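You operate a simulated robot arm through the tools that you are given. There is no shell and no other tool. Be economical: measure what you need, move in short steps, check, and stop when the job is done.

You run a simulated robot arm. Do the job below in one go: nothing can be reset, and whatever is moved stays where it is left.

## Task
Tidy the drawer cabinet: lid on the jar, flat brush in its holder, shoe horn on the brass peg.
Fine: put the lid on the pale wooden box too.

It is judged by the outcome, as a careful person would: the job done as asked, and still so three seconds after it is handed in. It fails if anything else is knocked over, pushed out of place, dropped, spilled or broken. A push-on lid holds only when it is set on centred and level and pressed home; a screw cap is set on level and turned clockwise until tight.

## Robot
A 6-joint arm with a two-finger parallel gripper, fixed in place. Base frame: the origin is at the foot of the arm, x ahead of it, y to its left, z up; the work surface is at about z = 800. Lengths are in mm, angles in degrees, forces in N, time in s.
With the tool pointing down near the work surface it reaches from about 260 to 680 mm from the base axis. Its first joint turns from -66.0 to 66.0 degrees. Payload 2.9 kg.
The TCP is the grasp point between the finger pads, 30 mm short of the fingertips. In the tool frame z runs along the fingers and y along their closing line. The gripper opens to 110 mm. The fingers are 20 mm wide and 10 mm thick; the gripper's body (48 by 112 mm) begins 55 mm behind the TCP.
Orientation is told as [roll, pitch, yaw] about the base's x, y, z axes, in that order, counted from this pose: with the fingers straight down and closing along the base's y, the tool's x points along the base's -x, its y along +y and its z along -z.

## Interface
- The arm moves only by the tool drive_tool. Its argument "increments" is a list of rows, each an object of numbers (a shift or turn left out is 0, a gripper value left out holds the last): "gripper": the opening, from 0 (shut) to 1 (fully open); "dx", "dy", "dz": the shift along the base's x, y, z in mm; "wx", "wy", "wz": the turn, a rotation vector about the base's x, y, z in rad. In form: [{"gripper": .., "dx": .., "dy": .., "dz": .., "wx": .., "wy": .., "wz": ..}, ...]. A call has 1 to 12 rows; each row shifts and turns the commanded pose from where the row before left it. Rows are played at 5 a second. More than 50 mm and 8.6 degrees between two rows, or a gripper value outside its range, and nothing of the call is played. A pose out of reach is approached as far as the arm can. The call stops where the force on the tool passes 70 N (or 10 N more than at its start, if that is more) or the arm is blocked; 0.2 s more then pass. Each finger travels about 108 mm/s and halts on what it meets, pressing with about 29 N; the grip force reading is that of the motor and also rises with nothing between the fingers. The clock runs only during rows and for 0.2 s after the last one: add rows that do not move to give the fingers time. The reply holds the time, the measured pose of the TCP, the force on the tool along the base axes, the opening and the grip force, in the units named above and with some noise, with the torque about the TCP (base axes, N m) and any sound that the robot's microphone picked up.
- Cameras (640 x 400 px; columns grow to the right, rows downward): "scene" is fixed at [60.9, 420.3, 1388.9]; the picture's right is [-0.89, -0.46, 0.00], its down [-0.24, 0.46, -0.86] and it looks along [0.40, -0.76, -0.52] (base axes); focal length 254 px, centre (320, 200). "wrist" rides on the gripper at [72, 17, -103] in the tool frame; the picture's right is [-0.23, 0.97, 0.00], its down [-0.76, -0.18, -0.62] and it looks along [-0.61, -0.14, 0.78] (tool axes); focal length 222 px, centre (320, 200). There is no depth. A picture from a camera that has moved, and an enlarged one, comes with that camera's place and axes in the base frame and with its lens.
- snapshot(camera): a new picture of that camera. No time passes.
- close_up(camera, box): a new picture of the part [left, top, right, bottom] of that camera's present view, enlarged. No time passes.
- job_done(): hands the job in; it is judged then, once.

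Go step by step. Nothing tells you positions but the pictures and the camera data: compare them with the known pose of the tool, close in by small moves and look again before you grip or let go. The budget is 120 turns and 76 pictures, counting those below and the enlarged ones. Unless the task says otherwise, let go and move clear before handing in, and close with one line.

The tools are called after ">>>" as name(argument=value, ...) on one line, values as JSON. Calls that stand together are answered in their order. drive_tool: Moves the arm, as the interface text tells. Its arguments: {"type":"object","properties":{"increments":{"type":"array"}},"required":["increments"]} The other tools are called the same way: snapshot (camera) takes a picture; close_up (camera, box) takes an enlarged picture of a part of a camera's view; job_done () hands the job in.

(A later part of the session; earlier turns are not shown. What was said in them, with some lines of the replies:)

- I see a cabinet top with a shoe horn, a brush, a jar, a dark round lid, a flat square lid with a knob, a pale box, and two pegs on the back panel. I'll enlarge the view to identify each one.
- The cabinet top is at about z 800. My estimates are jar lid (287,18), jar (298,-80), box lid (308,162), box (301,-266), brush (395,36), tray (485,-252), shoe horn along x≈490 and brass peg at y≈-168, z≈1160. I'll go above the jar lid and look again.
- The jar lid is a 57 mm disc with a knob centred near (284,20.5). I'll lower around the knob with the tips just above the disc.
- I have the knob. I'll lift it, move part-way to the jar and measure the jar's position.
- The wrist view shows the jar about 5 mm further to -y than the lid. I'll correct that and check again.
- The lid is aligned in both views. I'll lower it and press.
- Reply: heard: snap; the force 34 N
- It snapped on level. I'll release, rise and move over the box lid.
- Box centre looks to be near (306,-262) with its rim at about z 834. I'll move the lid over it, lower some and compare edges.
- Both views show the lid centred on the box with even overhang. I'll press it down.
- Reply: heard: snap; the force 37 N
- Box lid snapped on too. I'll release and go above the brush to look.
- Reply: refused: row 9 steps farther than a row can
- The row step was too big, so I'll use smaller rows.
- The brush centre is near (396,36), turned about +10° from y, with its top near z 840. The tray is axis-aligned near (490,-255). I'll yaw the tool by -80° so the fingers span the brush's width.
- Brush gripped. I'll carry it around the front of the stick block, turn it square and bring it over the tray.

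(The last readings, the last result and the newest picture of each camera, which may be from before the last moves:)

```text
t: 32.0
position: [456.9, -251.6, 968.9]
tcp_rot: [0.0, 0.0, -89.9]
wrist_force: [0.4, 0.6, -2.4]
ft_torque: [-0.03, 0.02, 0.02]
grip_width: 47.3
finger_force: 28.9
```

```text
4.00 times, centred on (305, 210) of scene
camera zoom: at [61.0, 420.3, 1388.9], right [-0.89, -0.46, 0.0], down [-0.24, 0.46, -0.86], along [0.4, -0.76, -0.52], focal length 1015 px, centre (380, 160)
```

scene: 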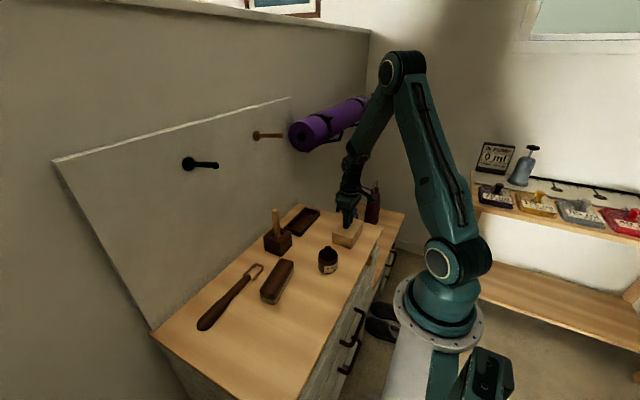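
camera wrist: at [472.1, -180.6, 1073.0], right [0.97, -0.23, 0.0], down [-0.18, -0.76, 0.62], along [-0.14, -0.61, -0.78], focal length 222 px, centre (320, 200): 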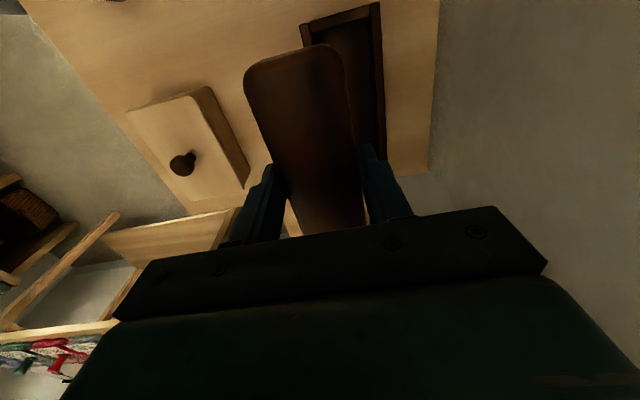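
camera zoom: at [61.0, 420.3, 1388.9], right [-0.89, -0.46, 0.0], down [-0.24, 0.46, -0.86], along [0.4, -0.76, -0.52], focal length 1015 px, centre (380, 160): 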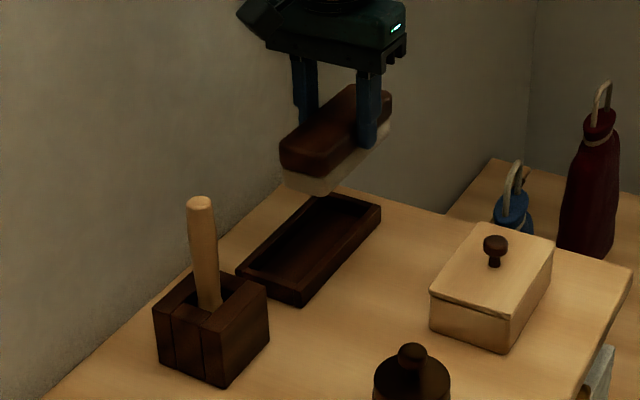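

>>> drive_tool(increments=[{"dx": 18, "dy": -3.5}, {"dx": 17.5, "dy": -3}, {"dz": -40}, {"dz": -35}, {"dz": -9}, {}])

>>> snapshot(camera="wrist")

>>> close_up(camera="scene", box=[270, 185, 350, 245])

```text
t: 33.4
position: [489.5, -260.2, 885.8]
tcp_rot: [0.0, 0.0, -90.0]
wrist_force: [-0.5, 0.2, -0.9]
ft_torque: [0.0, -0.04, -0.03]
grip_width: 47.2
finger_force: 28.9
```

```text
28 pictures are left
camera wrist: at [506.5, -188.4, 990.0], right [0.97, -0.23, 0.0], down [-0.18, -0.76, 0.62], along [-0.14, -0.61, -0.78], focal length 222 px, centre (320, 200)
```

wrist: 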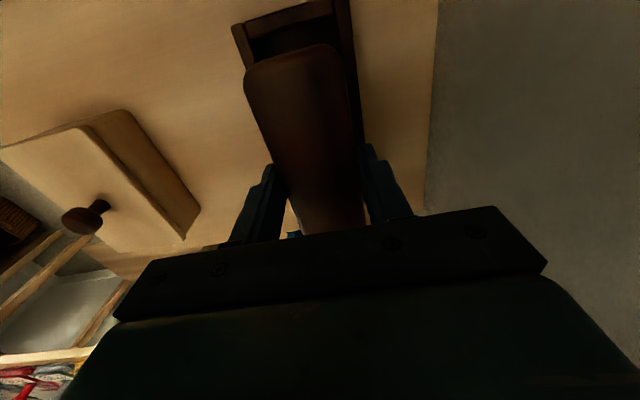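

```text
6.67 times, centred on (310, 215) of scene
camera zoom: at [61.0, 420.3, 1388.9], right [-0.89, -0.46, 0.0], down [-0.24, 0.46, -0.86], along [0.4, -0.76, -0.52], focal length 1691 px, centre (387, 100)
```

zoom: 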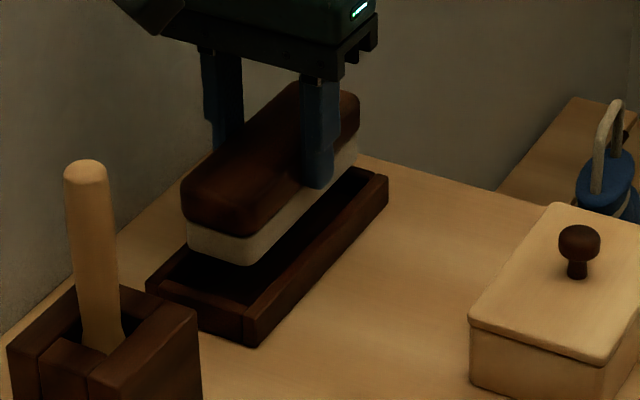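

>>> drive_tool(increments=[{"dx": 1.5, "dy": 1.5, "dz": -10}, {"dz": -8}, {}])

>>> close_up(camera="wrist", box=[210, 0, 400, 130])

>>> close_up(camera="scene", box=[280, 195, 340, 240])

```text
t: 34.2
position: [492.8, -258.4, 868.6]
tcp_rot: [0.1, 0.0, -89.8]
wrist_force: [-4.1, 5.3, 15.2]
ft_torque: [-0.67, 0.21, -0.06]
grip_width: 47.4
finger_force: 29.1
```

```text
3.08 times, centred on (305, 65) of wrist
camera zoom: at [508.5, -186.5, 972.2], right [0.97, -0.23, 0.0], down [-0.18, -0.76, 0.62], along [-0.14, -0.61, -0.78], focal length 684 px, centre (366, 615)
```

zoom: 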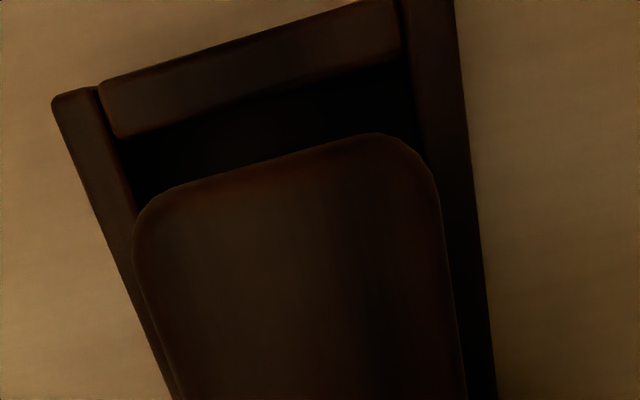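

```text
8.89 times, centred on (310, 218) of scene
camera zoom: at [60.6, 420.6, 1388.8], right [-0.89, -0.46, 0.0], down [-0.24, 0.46, -0.86], along [0.4, -0.76, -0.52], focal length 2255 px, centre (409, 44)
```

zoom: 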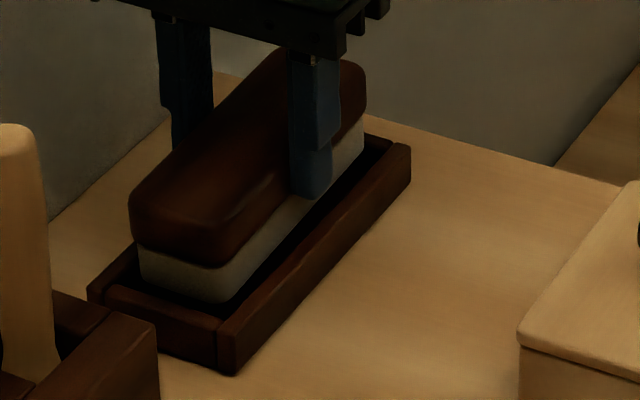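

It touched the far wall: the torque puts contact at the -y end, pushing toward +y and -x. I'll lift slightly, shift and re-check.

>>> drive_tool(increments=[{"dz": 6}, {"dx": -1.5, "dy": 5}, {}])

>>> close_up(camera="scene", box=[286, 202, 334, 236])

```text
t: 35.0
position: [489.8, -253.6, 873.4]
tcp_rot: [0.0, -0.1, -90.0]
wrist_force: [0.4, 0.1, -1.2]
ft_torque: [0.03, -0.01, -0.03]
grip_width: 47.3
finger_force: 29.7
```

```text
11.76 times, centred on (310, 219) of scene
camera zoom: at [61.0, 420.3, 1388.9], right [-0.89, -0.46, 0.0], down [-0.24, 0.46, -0.86], along [0.4, -0.76, -0.52], focal length 2985 px, centre (438, -24)
```

zoom: 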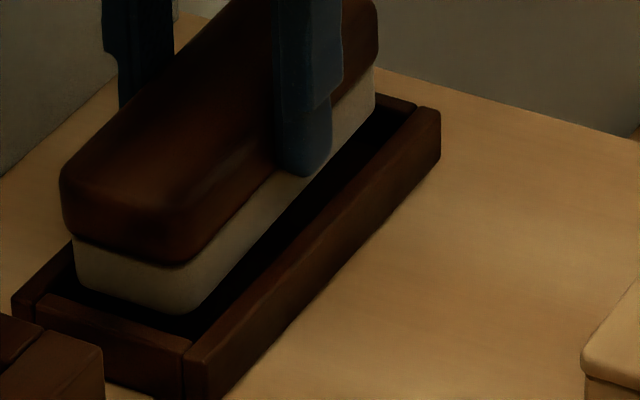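

>>> drive_tool(increments=[{"dx": 1, "dy": -2.2}, {"dz": -4}, {"dz": -2}, {"dz": -2}, {}])

>>> close_up(camera="scene", box=[286, 202, 334, 236])

```text
t: 36.2
position: [492.4, -257.1, 868.2]
tcp_rot: [0.1, -0.1, -90.0]
wrist_force: [-12.5, 8.7, 23.6]
ft_torque: [-1.02, 0.39, -0.09]
grip_width: 47.2
finger_force: 29.8
```

```text
11.76 times, centred on (310, 219) of scene
camera zoom: at [60.3, 420.7, 1388.8], right [-0.89, -0.46, 0.0], down [-0.24, 0.46, -0.86], along [0.4, -0.76, -0.52], focal length 2985 px, centre (438, -24)
```

zoom: 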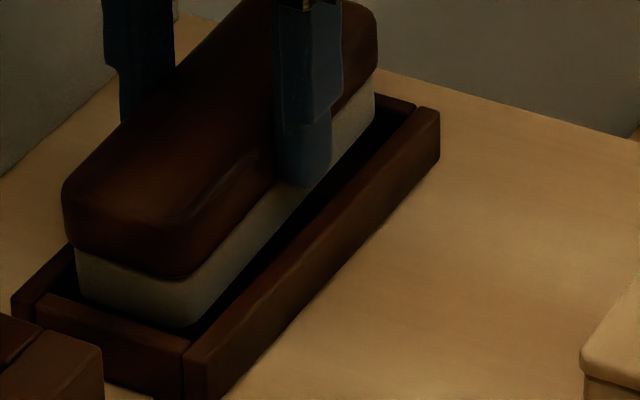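

>>> drive_tool(increments=[{"dz": 4}, {"dx": -2, "dy": 4}, {}])

>>> close_up(camera="wrist", box=[210, 0, 400, 130])

```text
t: 37.0
position: [489.2, -251.4, 868.5]
tcp_rot: [-0.1, 0.0, -89.9]
wrist_force: [-0.2, -0.1, -1.0]
ft_torque: [-0.05, -0.02, -0.02]
grip_width: 47.3
finger_force: 29.4
```

```text
3.08 times, centred on (305, 65) of wrist
camera zoom: at [506.7, -180.2, 972.8], right [0.97, -0.23, 0.0], down [-0.18, -0.76, 0.62], along [-0.14, -0.61, -0.78], focal length 684 px, centre (366, 615)
```

zoom: 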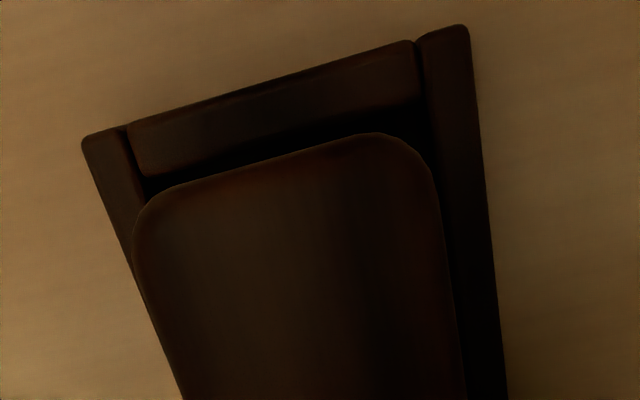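

>>> drive_tool(increments=[{"dy": -1}, {"dz": -3}, {"dz": -2}, {"dz": -2}, {}])

```text
t: 38.2
position: [490.2, -251.8, 861.2]
tcp_rot: [0.0, 0.1, -90.0]
wrist_force: [0.1, -0.6, -1.4]
ft_torque: [0.01, 0.0, -0.04]
grip_width: 47.6
finger_force: 29.1
```

It's now free and below the rim level. I'll continue down to the floor.

>>> drive_tool(increments=[{"dz": -2}, {"dz": -2}, {"dz": -1.5}, {"dz": -1.5}, {}])

>>> close_up(camera="scene", box=[276, 195, 348, 246])

```text
t: 39.4
position: [489.5, -253.5, 856.9]
tcp_rot: [0.1, -0.1, -90.0]
wrist_force: [-3.0, -2.9, 15.0]
ft_torque: [0.82, 0.22, 0.17]
grip_width: 47.0
finger_force: 29.4
```

```text
7.84 times, centred on (312, 220) of scene
camera zoom: at [60.7, 420.3, 1388.9], right [-0.89, -0.46, 0.0], down [-0.24, 0.46, -0.86], along [0.4, -0.76, -0.52], focal length 1990 px, centre (383, 39)
```

zoom: 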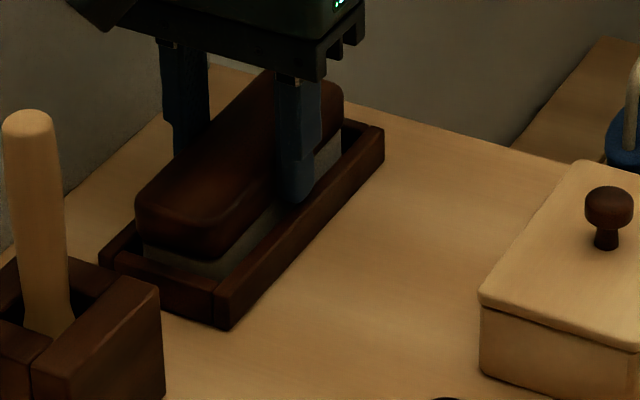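

Contact is at z≈807, which is consistent with the tray floor. I'll open just enough to release and check.

>>> drive_tool(increments=[{"gripper": 0.62}, {}, {"dz": 15}, {"dz": 40}, {"dz": 40}, {"dz": 20}, {}])

>>> close_up(camera="scene", box=[276, 195, 348, 246])

>>> snapshot(camera="wrist")

```text
t: 41.0
position: [487.2, -254.0, 970.2]
tcp_rot: [0.0, 0.0, -90.1]
wrist_force: [-0.3, 0.0, 0.9]
ft_torque: [0.02, 0.0, -0.01]
grip_width: 68.4
finger_force: 0.1
```

```text
7.84 times, centred on (312, 220) of scene
camera zoom: at [60.9, 420.3, 1388.9], right [-0.89, -0.46, 0.0], down [-0.24, 0.46, -0.86], along [0.4, -0.76, -0.52], focal length 1990 px, centre (383, 39)
```

zoom: 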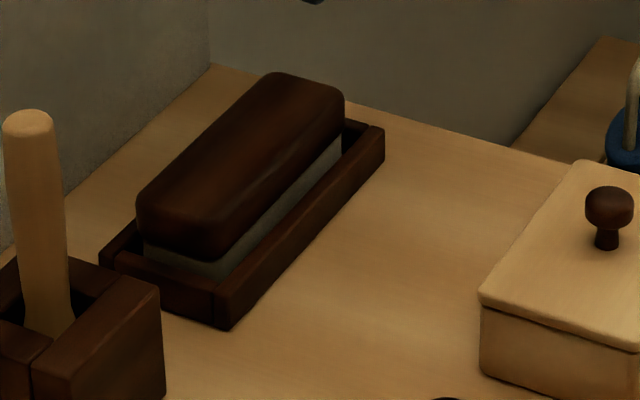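

```text
19 pictures are left
camera wrist: at [504.7, -181.7, 1073.9], right [0.97, -0.23, 0.0], down [-0.18, -0.76, 0.62], along [-0.14, -0.61, -0.78], focal length 222 px, centre (320, 200)
```

wrist: 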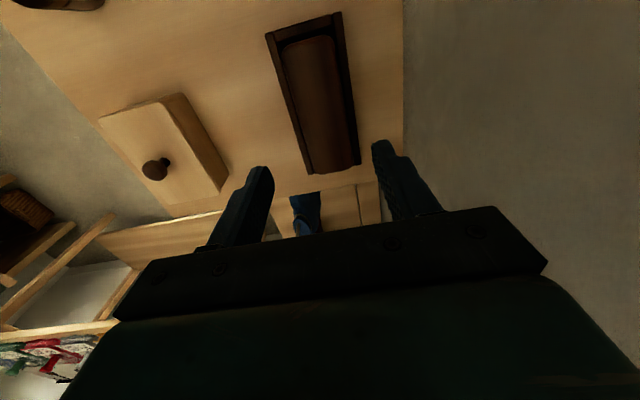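

The brush sits in its tray. Next the shoe horn: I'll rise above the stick block and move over the handle at about (492,95).

>>> drive_tool(increments=[{"dz": 40}, {"dz": 35}, {"dy": 45}, {"dy": 45}, {"dy": 45}, {"dy": 45}, {"dy": 45}, {"dy": 45}, {"dy": 45}, {"dy": 34, "dx": 3}, {"dz": -45}, {"dz": -45}])

>>> snapshot(camera="wrist")

```text
t: 41.7
position: [485.6, -252.7, 1041.7]
tcp_rot: [0.4, -0.7, -93.3]
wrist_force: [12.6, -20.2, -4.4]
ft_torque: [1.99, 1.62, -1.28]
grip_width: 68.3
finger_force: 0.0
stopped in row 3: the force on the tool passed its limit at 106 N (the readings are from after the stop); the commanded pose is now the measured one
```

```text
18 pictures are left
camera wrist: at [505.1, -180.5, 1145.1], right [0.96, -0.28, 0.01], down [-0.22, -0.74, 0.63], along [-0.17, -0.61, -0.78], focal length 222 px, centre (320, 200)
```

wrist: 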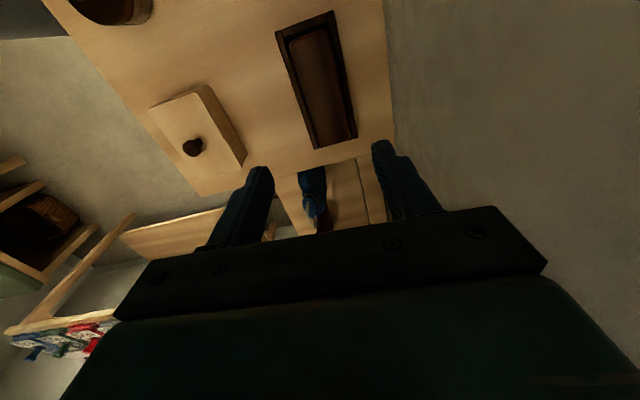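

The camera bumped the brass peg, which is beside it at this height. I'll back off to -y, then out to -x, and look.

>>> drive_tool(increments=[{"dy": -8}, {"dz": -40}, {"dz": -30}, {"wz": 0.058}, {}])

>>> close_up(camera="scene", box=[160, 100, 360, 250])

```text
t: 42.9
position: [485.0, -257.9, 972.2]
tcp_rot: [0.4, -0.6, -89.2]
wrist_force: [0.9, 0.2, 0.9]
ft_torque: [0.01, -0.01, 0.0]
grip_width: 68.1
finger_force: 0.0
```

```text
2.67 times, centred on (260, 175) of scene
camera zoom: at [60.9, 420.3, 1388.9], right [-0.89, -0.46, 0.0], down [-0.24, 0.46, -0.86], along [0.4, -0.76, -0.52], focal length 676 px, centre (480, 267)
```

zoom: 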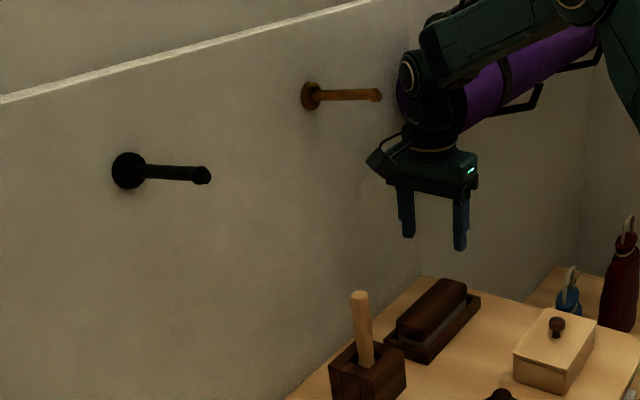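

The peg looks unmoved. A second peg (dark) sits near y=74, so I'll keep the wrist column clear of it: travel at x≈380 and grip the horn further out at y≈150.

>>> drive_tool(increments=[{"dx": -45, "wx": -0.007, "wy": 0.01, "wz": -0.014}, {"dx": -45}, {"dx": -15, "dy": 45}, {"dy": 48}, {"dy": 48}, {"dy": 48}, {"dy": 48}, {"dy": 48}, {"dy": 48}, {"dy": 48}, {"dy": 27}, {}])

>>> drive_tool(increments=[{"dx": 40}, {"dx": 40}, {"dx": 31}, {"dz": -40}, {}])

>>> snapshot(camera="wrist")

```text
t: 45.5
position: [379.2, 149.5, 972.8]
tcp_rot: [-0.3, -1.1, -90.2]
wrist_force: [-0.2, 0.3, 0.1]
ft_torque: [0.0, 0.0, 0.0]
grip_width: 68.1
finger_force: 0.0
```

```text
t: 46.7
position: [491.3, 150.0, 932.0]
tcp_rot: [-0.3, -1.1, -90.2]
wrist_force: [0.0, 0.3, 0.0]
ft_torque: [0.03, 0.02, -0.02]
grip_width: 68.4
finger_force: 0.0
```

```text
16 pictures are left
camera wrist: at [508.9, 224.3, 1034.7], right [0.97, -0.23, 0.0], down [-0.18, -0.75, 0.64], along [-0.15, -0.62, -0.77], focal length 222 px, centre (320, 200)
```

wrist: 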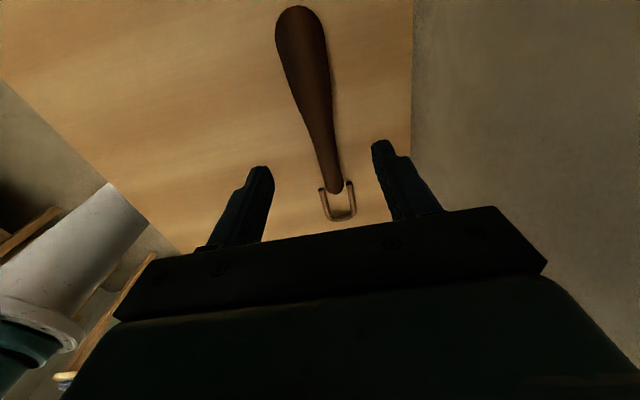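

>>> drive_tool(increments=[{"wx": 0.019, "wy": -0.005, "dx": -1.5}, {"dz": -40}, {"dz": -35}, {"dz": -15}, {"dz": -7}, {}])

>>> close_up(camera="scene", box=[170, 230, 310, 340])

```text
t: 48.1
position: [490.2, 149.0, 836.1]
tcp_rot: [-0.1, 0.1, -90.2]
wrist_force: [0.7, 0.6, 0.2]
ft_torque: [0.03, 0.05, 0.0]
grip_width: 68.3
finger_force: 0.1
```

```text
3.64 times, centred on (240, 285) of scene
camera zoom: at [60.9, 420.3, 1388.9], right [-0.89, -0.46, 0.0], down [-0.24, 0.46, -0.86], along [0.4, -0.76, -0.52], focal length 922 px, centre (611, -109)
```

zoom: 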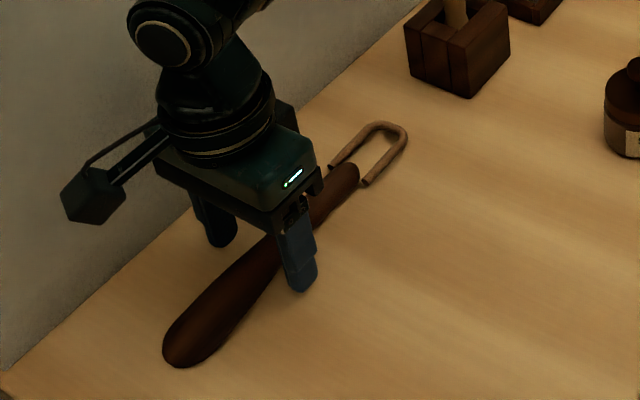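

>>> drive_tool(increments=[{"dz": -1.5, "gripper": 0.0}, {}, {}, {}, {"dz": 10}, {"dz": 30}, {"dz": 40}, {"dx": -40}, {"dx": -40}, {"dx": -30, "dz": 20}, {}])

>>> snapshot(camera="wrist")

```text
t: 50.5
position: [379.4, 149.7, 937.5]
tcp_rot: [0.0, 0.1, -90.2]
wrist_force: [-0.2, 0.4, -0.4]
ft_torque: [0.01, -0.03, 0.02]
grip_width: 33.1
finger_force: 29.0
```

```text
14 pictures are left
camera wrist: at [396.7, 221.3, 1040.5], right [0.97, -0.23, 0.0], down [-0.18, -0.76, 0.62], along [-0.14, -0.61, -0.78], focal length 222 px, centre (320, 200)
```

wrist: 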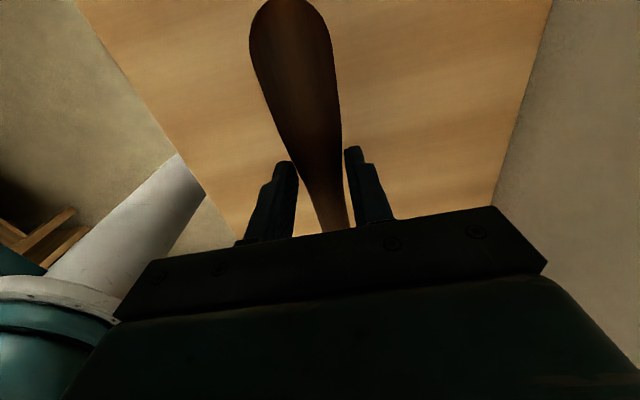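

The horn is held. My best brass-peg estimate is a tip at (489,-159,1173) sloping to its base at (582,-159,1157). I'll raise, yaw back to 0, then pitch the tool forward by about 70° so the loop points up.

>>> drive_tool(increments=[{"dz": 30}, {"dz": 20, "wz": 0.1428, "dy": -14}, {"dz": 20, "wz": 0.1428, "dy": -14}, {"dz": 20, "wz": 0.1428, "dy": -14}, {"dz": 10, "wz": 0.1428, "dy": -14}, {"dz": 10, "wz": 0.1428, "dy": -14}, {"wz": 0.1428, "dy": -14}, {"wz": 0.1428, "dy": -14}, {"wz": 0.1428, "dy": -14}, {"wz": 0.1428, "dy": -14}, {"wz": 0.1428, "dy": -14}, {"wz": 0.1428, "dy": -14}])

>>> drive_tool(increments=[{"wy": -0.1358, "dy": -10}, {"wy": -0.1358, "dy": -10}, {"wy": -0.1358, "dy": -10}, {"wy": -0.1358, "dy": -10}, {"wy": -0.1358, "dy": -10}, {"wy": -0.1358, "dy": -10}, {"wy": -0.1358, "dy": -10}, {"wy": -0.1358, "dy": -10}, {"wy": -0.1358, "dy": -10}, {}])

>>> snapshot(camera="scene")

```text
t: 53.1
position: [378.6, -4.3, 1045.0]
tcp_rot: [-0.1, 0.0, -0.1]
wrist_force: [-0.5, 0.2, -1.4]
ft_torque: [-0.01, 0.01, 0.03]
grip_width: 32.8
finger_force: 28.8
```

```text
t: 55.3
position: [412.8, -110.1, 1059.9]
tcp_rot: [0.5, -70.0, -0.6]
wrist_force: [-0.1, -0.1, -1.1]
ft_torque: [0.03, 0.01, -0.01]
grip_width: 33.0
finger_force: 28.6
out of reach, approached as far as the arm can: row 7, 8, 9
```

```text
13 pictures are left
```

scene: 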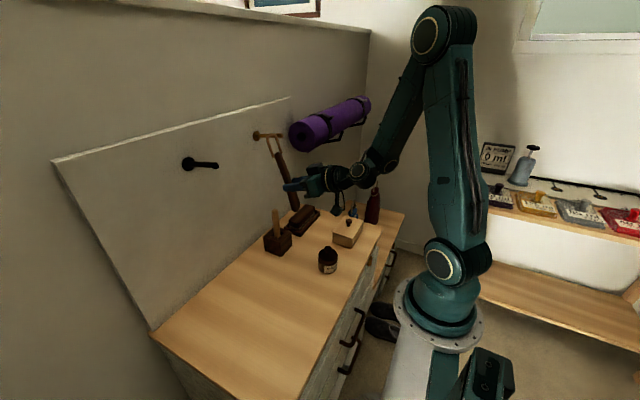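

The pose is near the arm's inner reach limit. I'll pass the loop under the peg level, go to y≈-157 where there's more room, then raise it in front of the tip.

>>> drive_tool(increments=[{"dz": -25}, {"dz": -25}, {"dy": -20}, {"dy": -25}, {}, {}])

```text
t: 56.7
position: [424.0, -157.3, 1010.7]
tcp_rot: [0.5, -70.0, -0.6]
wrist_force: [-0.4, -0.1, 0.1]
ft_torque: [0.0, -0.02, 0.01]
grip_width: 33.1
finger_force: 29.2
out of reach, approached as far as the arm can: row 1, 2
```

>>> drive_tool(increments=[{"dx": -12}, {"dx": -12}, {}])

>>> close_up(camera="scene", box=[220, 110, 380, 230])

```text
t: 57.5
position: [398.2, -157.4, 1010.3]
tcp_rot: [0.7, -69.9, -0.6]
wrist_force: [0.6, -0.4, -0.4]
ft_torque: [0.01, 0.01, -0.01]
grip_width: 33.0
finger_force: 28.3
```

```text
3.33 times, centred on (300, 170) of scene
camera zoom: at [60.9, 420.3, 1388.9], right [-0.89, -0.46, 0.0], down [-0.24, 0.46, -0.86], along [0.4, -0.76, -0.52], focal length 846 px, centre (387, 300)
```

zoom: 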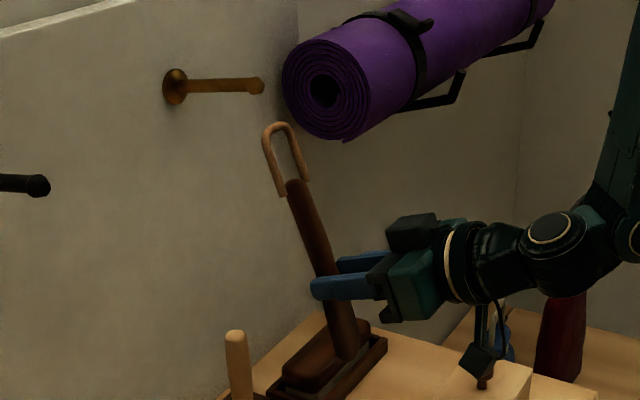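

>>> drive_tool(increments=[{"dz": 20}, {"dz": 20}, {"dz": 22}, {}])

>>> snapshot(camera="wrist")

>>> close_up(camera="scene", box=[230, 100, 330, 175])

```text
t: 58.5
position: [400.1, -157.1, 1071.9]
tcp_rot: [0.7, -69.8, -0.8]
wrist_force: [-0.4, 0.0, -0.7]
ft_torque: [-0.03, 0.04, -0.03]
grip_width: 33.2
finger_force: 29.3
```

```text
11 pictures are left
camera wrist: at [277.1, -140.7, 1039.9], right [0.08, 0.97, 0.22], down [-0.32, -0.18, 0.93], along [0.94, -0.14, 0.3], focal length 222 px, centre (320, 200)
```

wrist: 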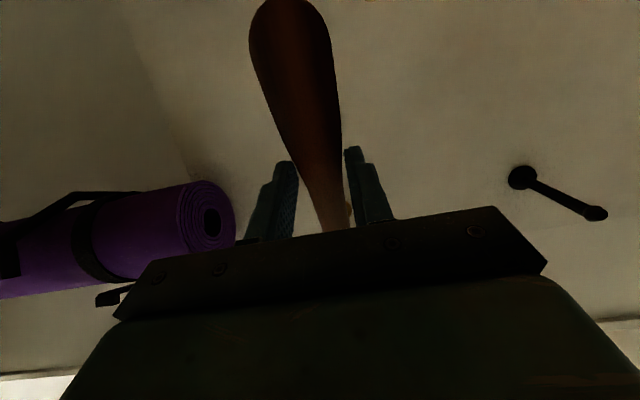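

```text
5.33 times, centred on (280, 138) of scene
camera zoom: at [60.9, 420.3, 1388.9], right [-0.89, -0.46, 0.0], down [-0.24, 0.46, -0.86], along [0.4, -0.76, -0.52], focal length 1353 px, centre (533, 533)
```

zoom: 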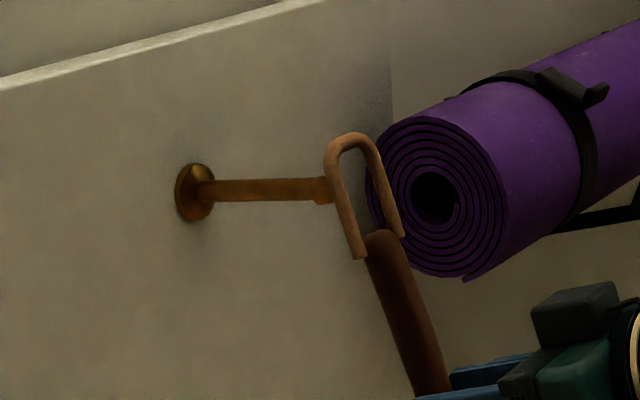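

The loop is in front of the tip and matches the peg's y and height estimates. I'll advance along the peg axis.

>>> drive_tool(increments=[{"dx": 10, "dz": -1.5}, {"dx": 10, "dz": -1.5}, {"dx": 10, "dz": -1.5}, {}])

>>> close_up(camera="scene", box=[230, 100, 330, 175])

```text
t: 59.5
position: [429.3, -156.2, 1066.1]
tcp_rot: [0.6, -69.9, -0.6]
wrist_force: [0.3, 0.8, 0.0]
ft_torque: [-0.04, 0.03, 0.02]
grip_width: 33.0
finger_force: 29.2
```

```text
5.33 times, centred on (280, 138) of scene
camera zoom: at [60.9, 420.3, 1388.9], right [-0.89, -0.46, 0.0], down [-0.24, 0.46, -0.86], along [0.4, -0.76, -0.52], focal length 1353 px, centre (533, 533)
```

zoom: 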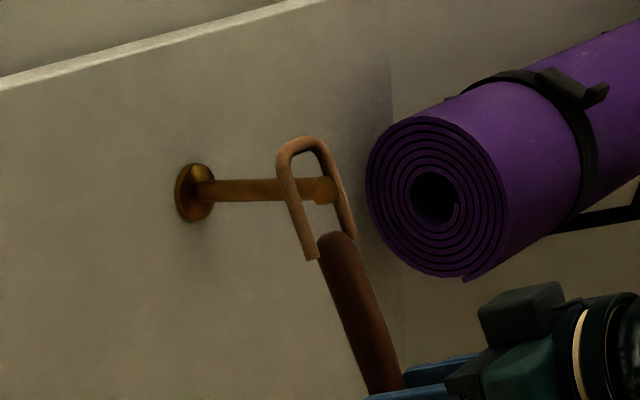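

The peg tip is through the loop. I'll advance further, then lower until the loop rests on the peg.

>>> drive_tool(increments=[{"dx": 10, "dz": -1.7}, {"dx": 10, "dz": -1.7}, {"dx": 10, "dz": -1.7}, {"dz": -4}, {"dz": -4}, {}])

>>> close_up(camera="scene", box=[230, 100, 330, 175])

```text
t: 60.9
position: [458.6, -156.3, 1055.3]
tcp_rot: [0.6, -69.9, -0.7]
wrist_force: [-0.5, 0.1, 0.5]
ft_torque: [-0.02, 0.05, -0.02]
grip_width: 33.4
finger_force: 28.7
```

```text
5.33 times, centred on (280, 138) of scene
camera zoom: at [60.9, 420.3, 1388.9], right [-0.89, -0.46, 0.0], down [-0.24, 0.46, -0.86], along [0.4, -0.76, -0.52], focal length 1353 px, centre (533, 533)
```

zoom: 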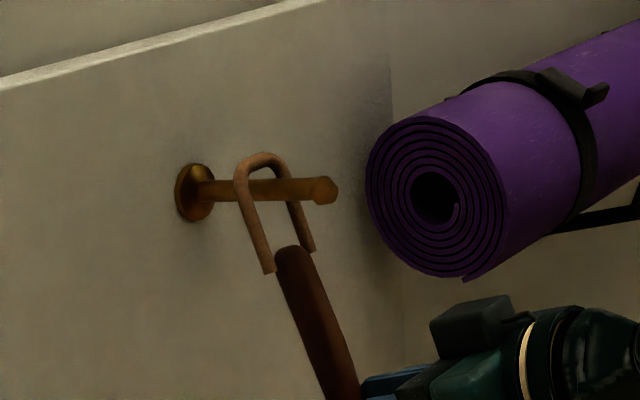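

Threaded well on. Before releasing I'll bring the horn to vertical about the loop so it won't swing, then lower it onto the peg.

>>> drive_tool(increments=[{"dx": 14.2, "dz": -7.4, "wy": -0.1164}, {"dx": 14.9, "dz": -5.7, "wy": -0.1164}, {"dx": 15.5, "dz": -3.9, "wy": -0.1164}, {}, {"dz": -3}, {"dz": -2}, {}])

>>> close_up(camera="scene", box=[220, 110, 340, 200])

```text
t: 62.5
position: [504.2, -157.2, 1033.3]
tcp_rot: [29.8, -89.6, -30.0]
wrist_force: [0.4, -0.3, -0.1]
ft_torque: [0.01, -0.03, -0.02]
grip_width: 32.7
finger_force: 28.7
```

```text
4.44 times, centred on (280, 155) of scene
camera zoom: at [60.9, 420.3, 1388.9], right [-0.89, -0.46, 0.0], down [-0.24, 0.46, -0.86], along [0.4, -0.76, -0.52], focal length 1128 px, centre (498, 400)
```

zoom: 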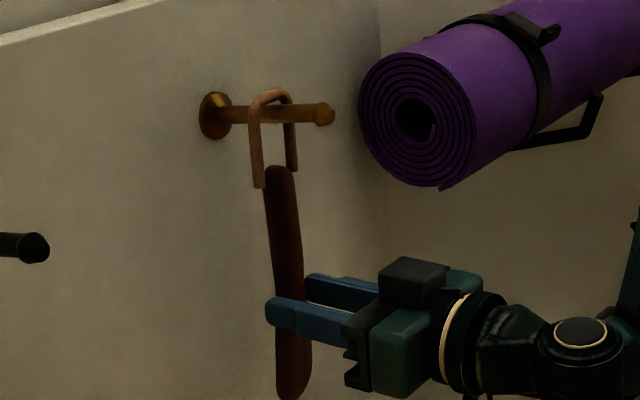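

>>> drive_tool(increments=[{"dz": -2}, {"dz": -1}, {"dz": -1}, {"dz": -1}, {}])

```text
t: 63.7
position: [506.7, -158.6, 1030.1]
tcp_rot: [43.9, -89.7, -43.8]
wrist_force: [-0.3, 0.6, 10.0]
ft_torque: [-0.04, -0.23, -0.01]
grip_width: 32.8
finger_force: 28.5
out of reach, approached as far as the arm can: row 2
```

The loop is bearing on the peg (10 N). I'll release gently and back straight out.

>>> drive_tool(increments=[{"dz": 1}, {"gripper": 0.4}, {"gripper": 0.6}, {}, {"dx": -12}, {"dx": -20}, {"dx": -20}, {}])

>>> close_up(camera="scene", box=[220, 110, 340, 200])

```text
t: 65.5
position: [482.5, -170.7, 1053.7]
tcp_rot: [33.4, -89.6, -33.4]
wrist_force: [0.1, -0.1, -1.1]
ft_torque: [0.01, -0.01, 0.02]
grip_width: 65.7
finger_force: 0.0
out of reach, approached as far as the arm can: row 5, 6, 7
```

```text
4.44 times, centred on (280, 155) of scene
camera zoom: at [60.9, 420.3, 1388.9], right [-0.89, -0.46, 0.0], down [-0.24, 0.46, -0.86], along [0.4, -0.76, -0.52], focal length 1128 px, centre (498, 400)
```

zoom: 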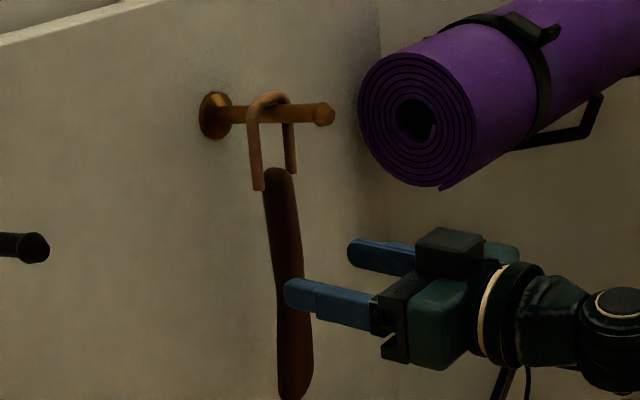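

The horn hangs on the brass peg and the fingers are clear of it. I'll pitch the tool back down while retreating from the wall.

>>> drive_tool(increments=[{"dx": -10, "wy": 0.11, "dz": -8}, {"dx": -12, "wy": 0.12, "dz": -8}, {"dx": -15, "wy": 0.12, "dz": -8}, {"dx": -15, "wy": 0.12}, {"dx": -15, "wy": 0.12}, {"dx": -15, "wy": 0.12}, {"wy": 0.12}, {}])

>>> snapshot(camera="scene")

```text
t: 67.3
position: [399.4, -168.6, 1031.1]
tcp_rot: [0.2, -42.3, -0.3]
wrist_force: [-0.2, -0.7, -0.4]
ft_torque: [0.01, -0.01, 0.0]
grip_width: 65.9
finger_force: 0.1
```

```text
5 pictures are left
```

scene: 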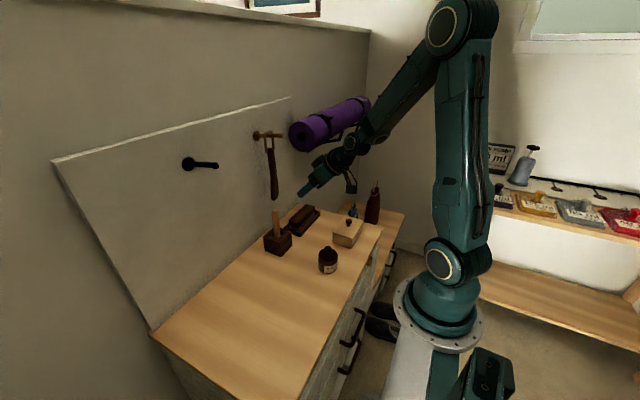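

>>> drive_tool(increments=[{"dx": -20, "wy": 0.12}, {"dx": -15, "wy": 0.12, "dy": 20}, {"dy": 40, "dz": 10}, {"dy": 40, "dz": 10}, {"dy": 40, "dz": 10}, {}])

>>> close_up(camera="scene", box=[230, 110, 370, 200])

>>> close_up(camera="scene", box=[250, 190, 380, 285])

```text
t: 68.7
position: [364.9, -28.5, 1061.2]
tcp_rot: [0.1, -28.6, -0.4]
wrist_force: [-0.7, 0.5, 0.4]
ft_torque: [0.03, -0.04, 0.03]
grip_width: 66.1
finger_force: 0.1
```

```text
4.44 times, centred on (300, 155) of scene
camera zoom: at [60.9, 420.3, 1388.9], right [-0.89, -0.46, 0.0], down [-0.24, 0.46, -0.86], along [0.4, -0.76, -0.52], focal length 1128 px, centre (409, 400)
```

zoom: 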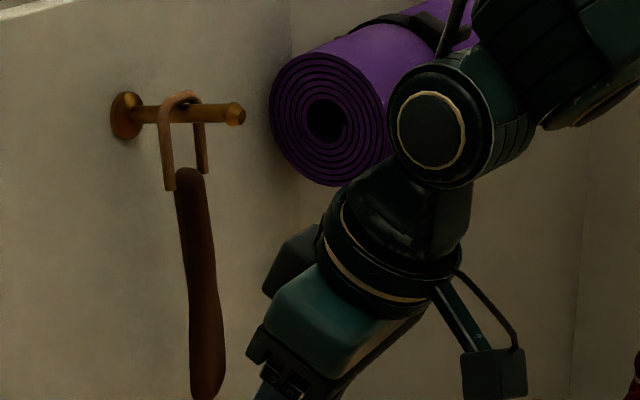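

```text
4.21 times, centred on (315, 238) of scene
camera zoom: at [60.9, 420.3, 1388.9], right [-0.89, -0.46, 0.0], down [-0.24, 0.46, -0.86], along [0.4, -0.76, -0.52], focal length 1068 px, centre (341, 42)
```

zoom: 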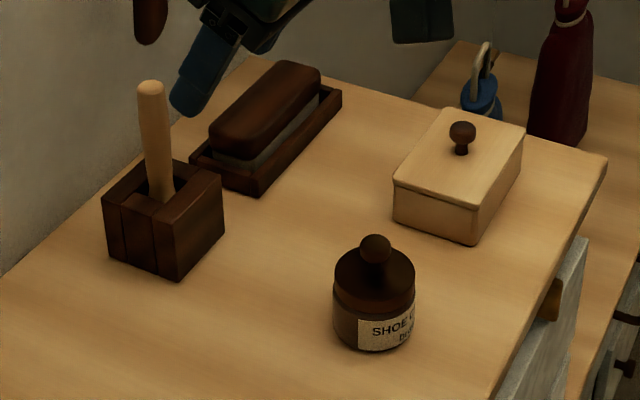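

Everything is in place: the horn hangs on the brass peg, the brush sits in its tray, and both lids are seated level. The arm is clear, so I'm handing in.

>>> job_done()

```text
The job is handed in.
```

I handed the job in with all four parts done: the lid pressed onto the jar, the lid pressed onto the pale box, the flat brush in its tray, and the shoe horn hanging on the brass peg. The wrist camera hit the brass peg once on the way, hard enough to stop the arm at 106 N; in the pictures afterwards the peg had not moved.
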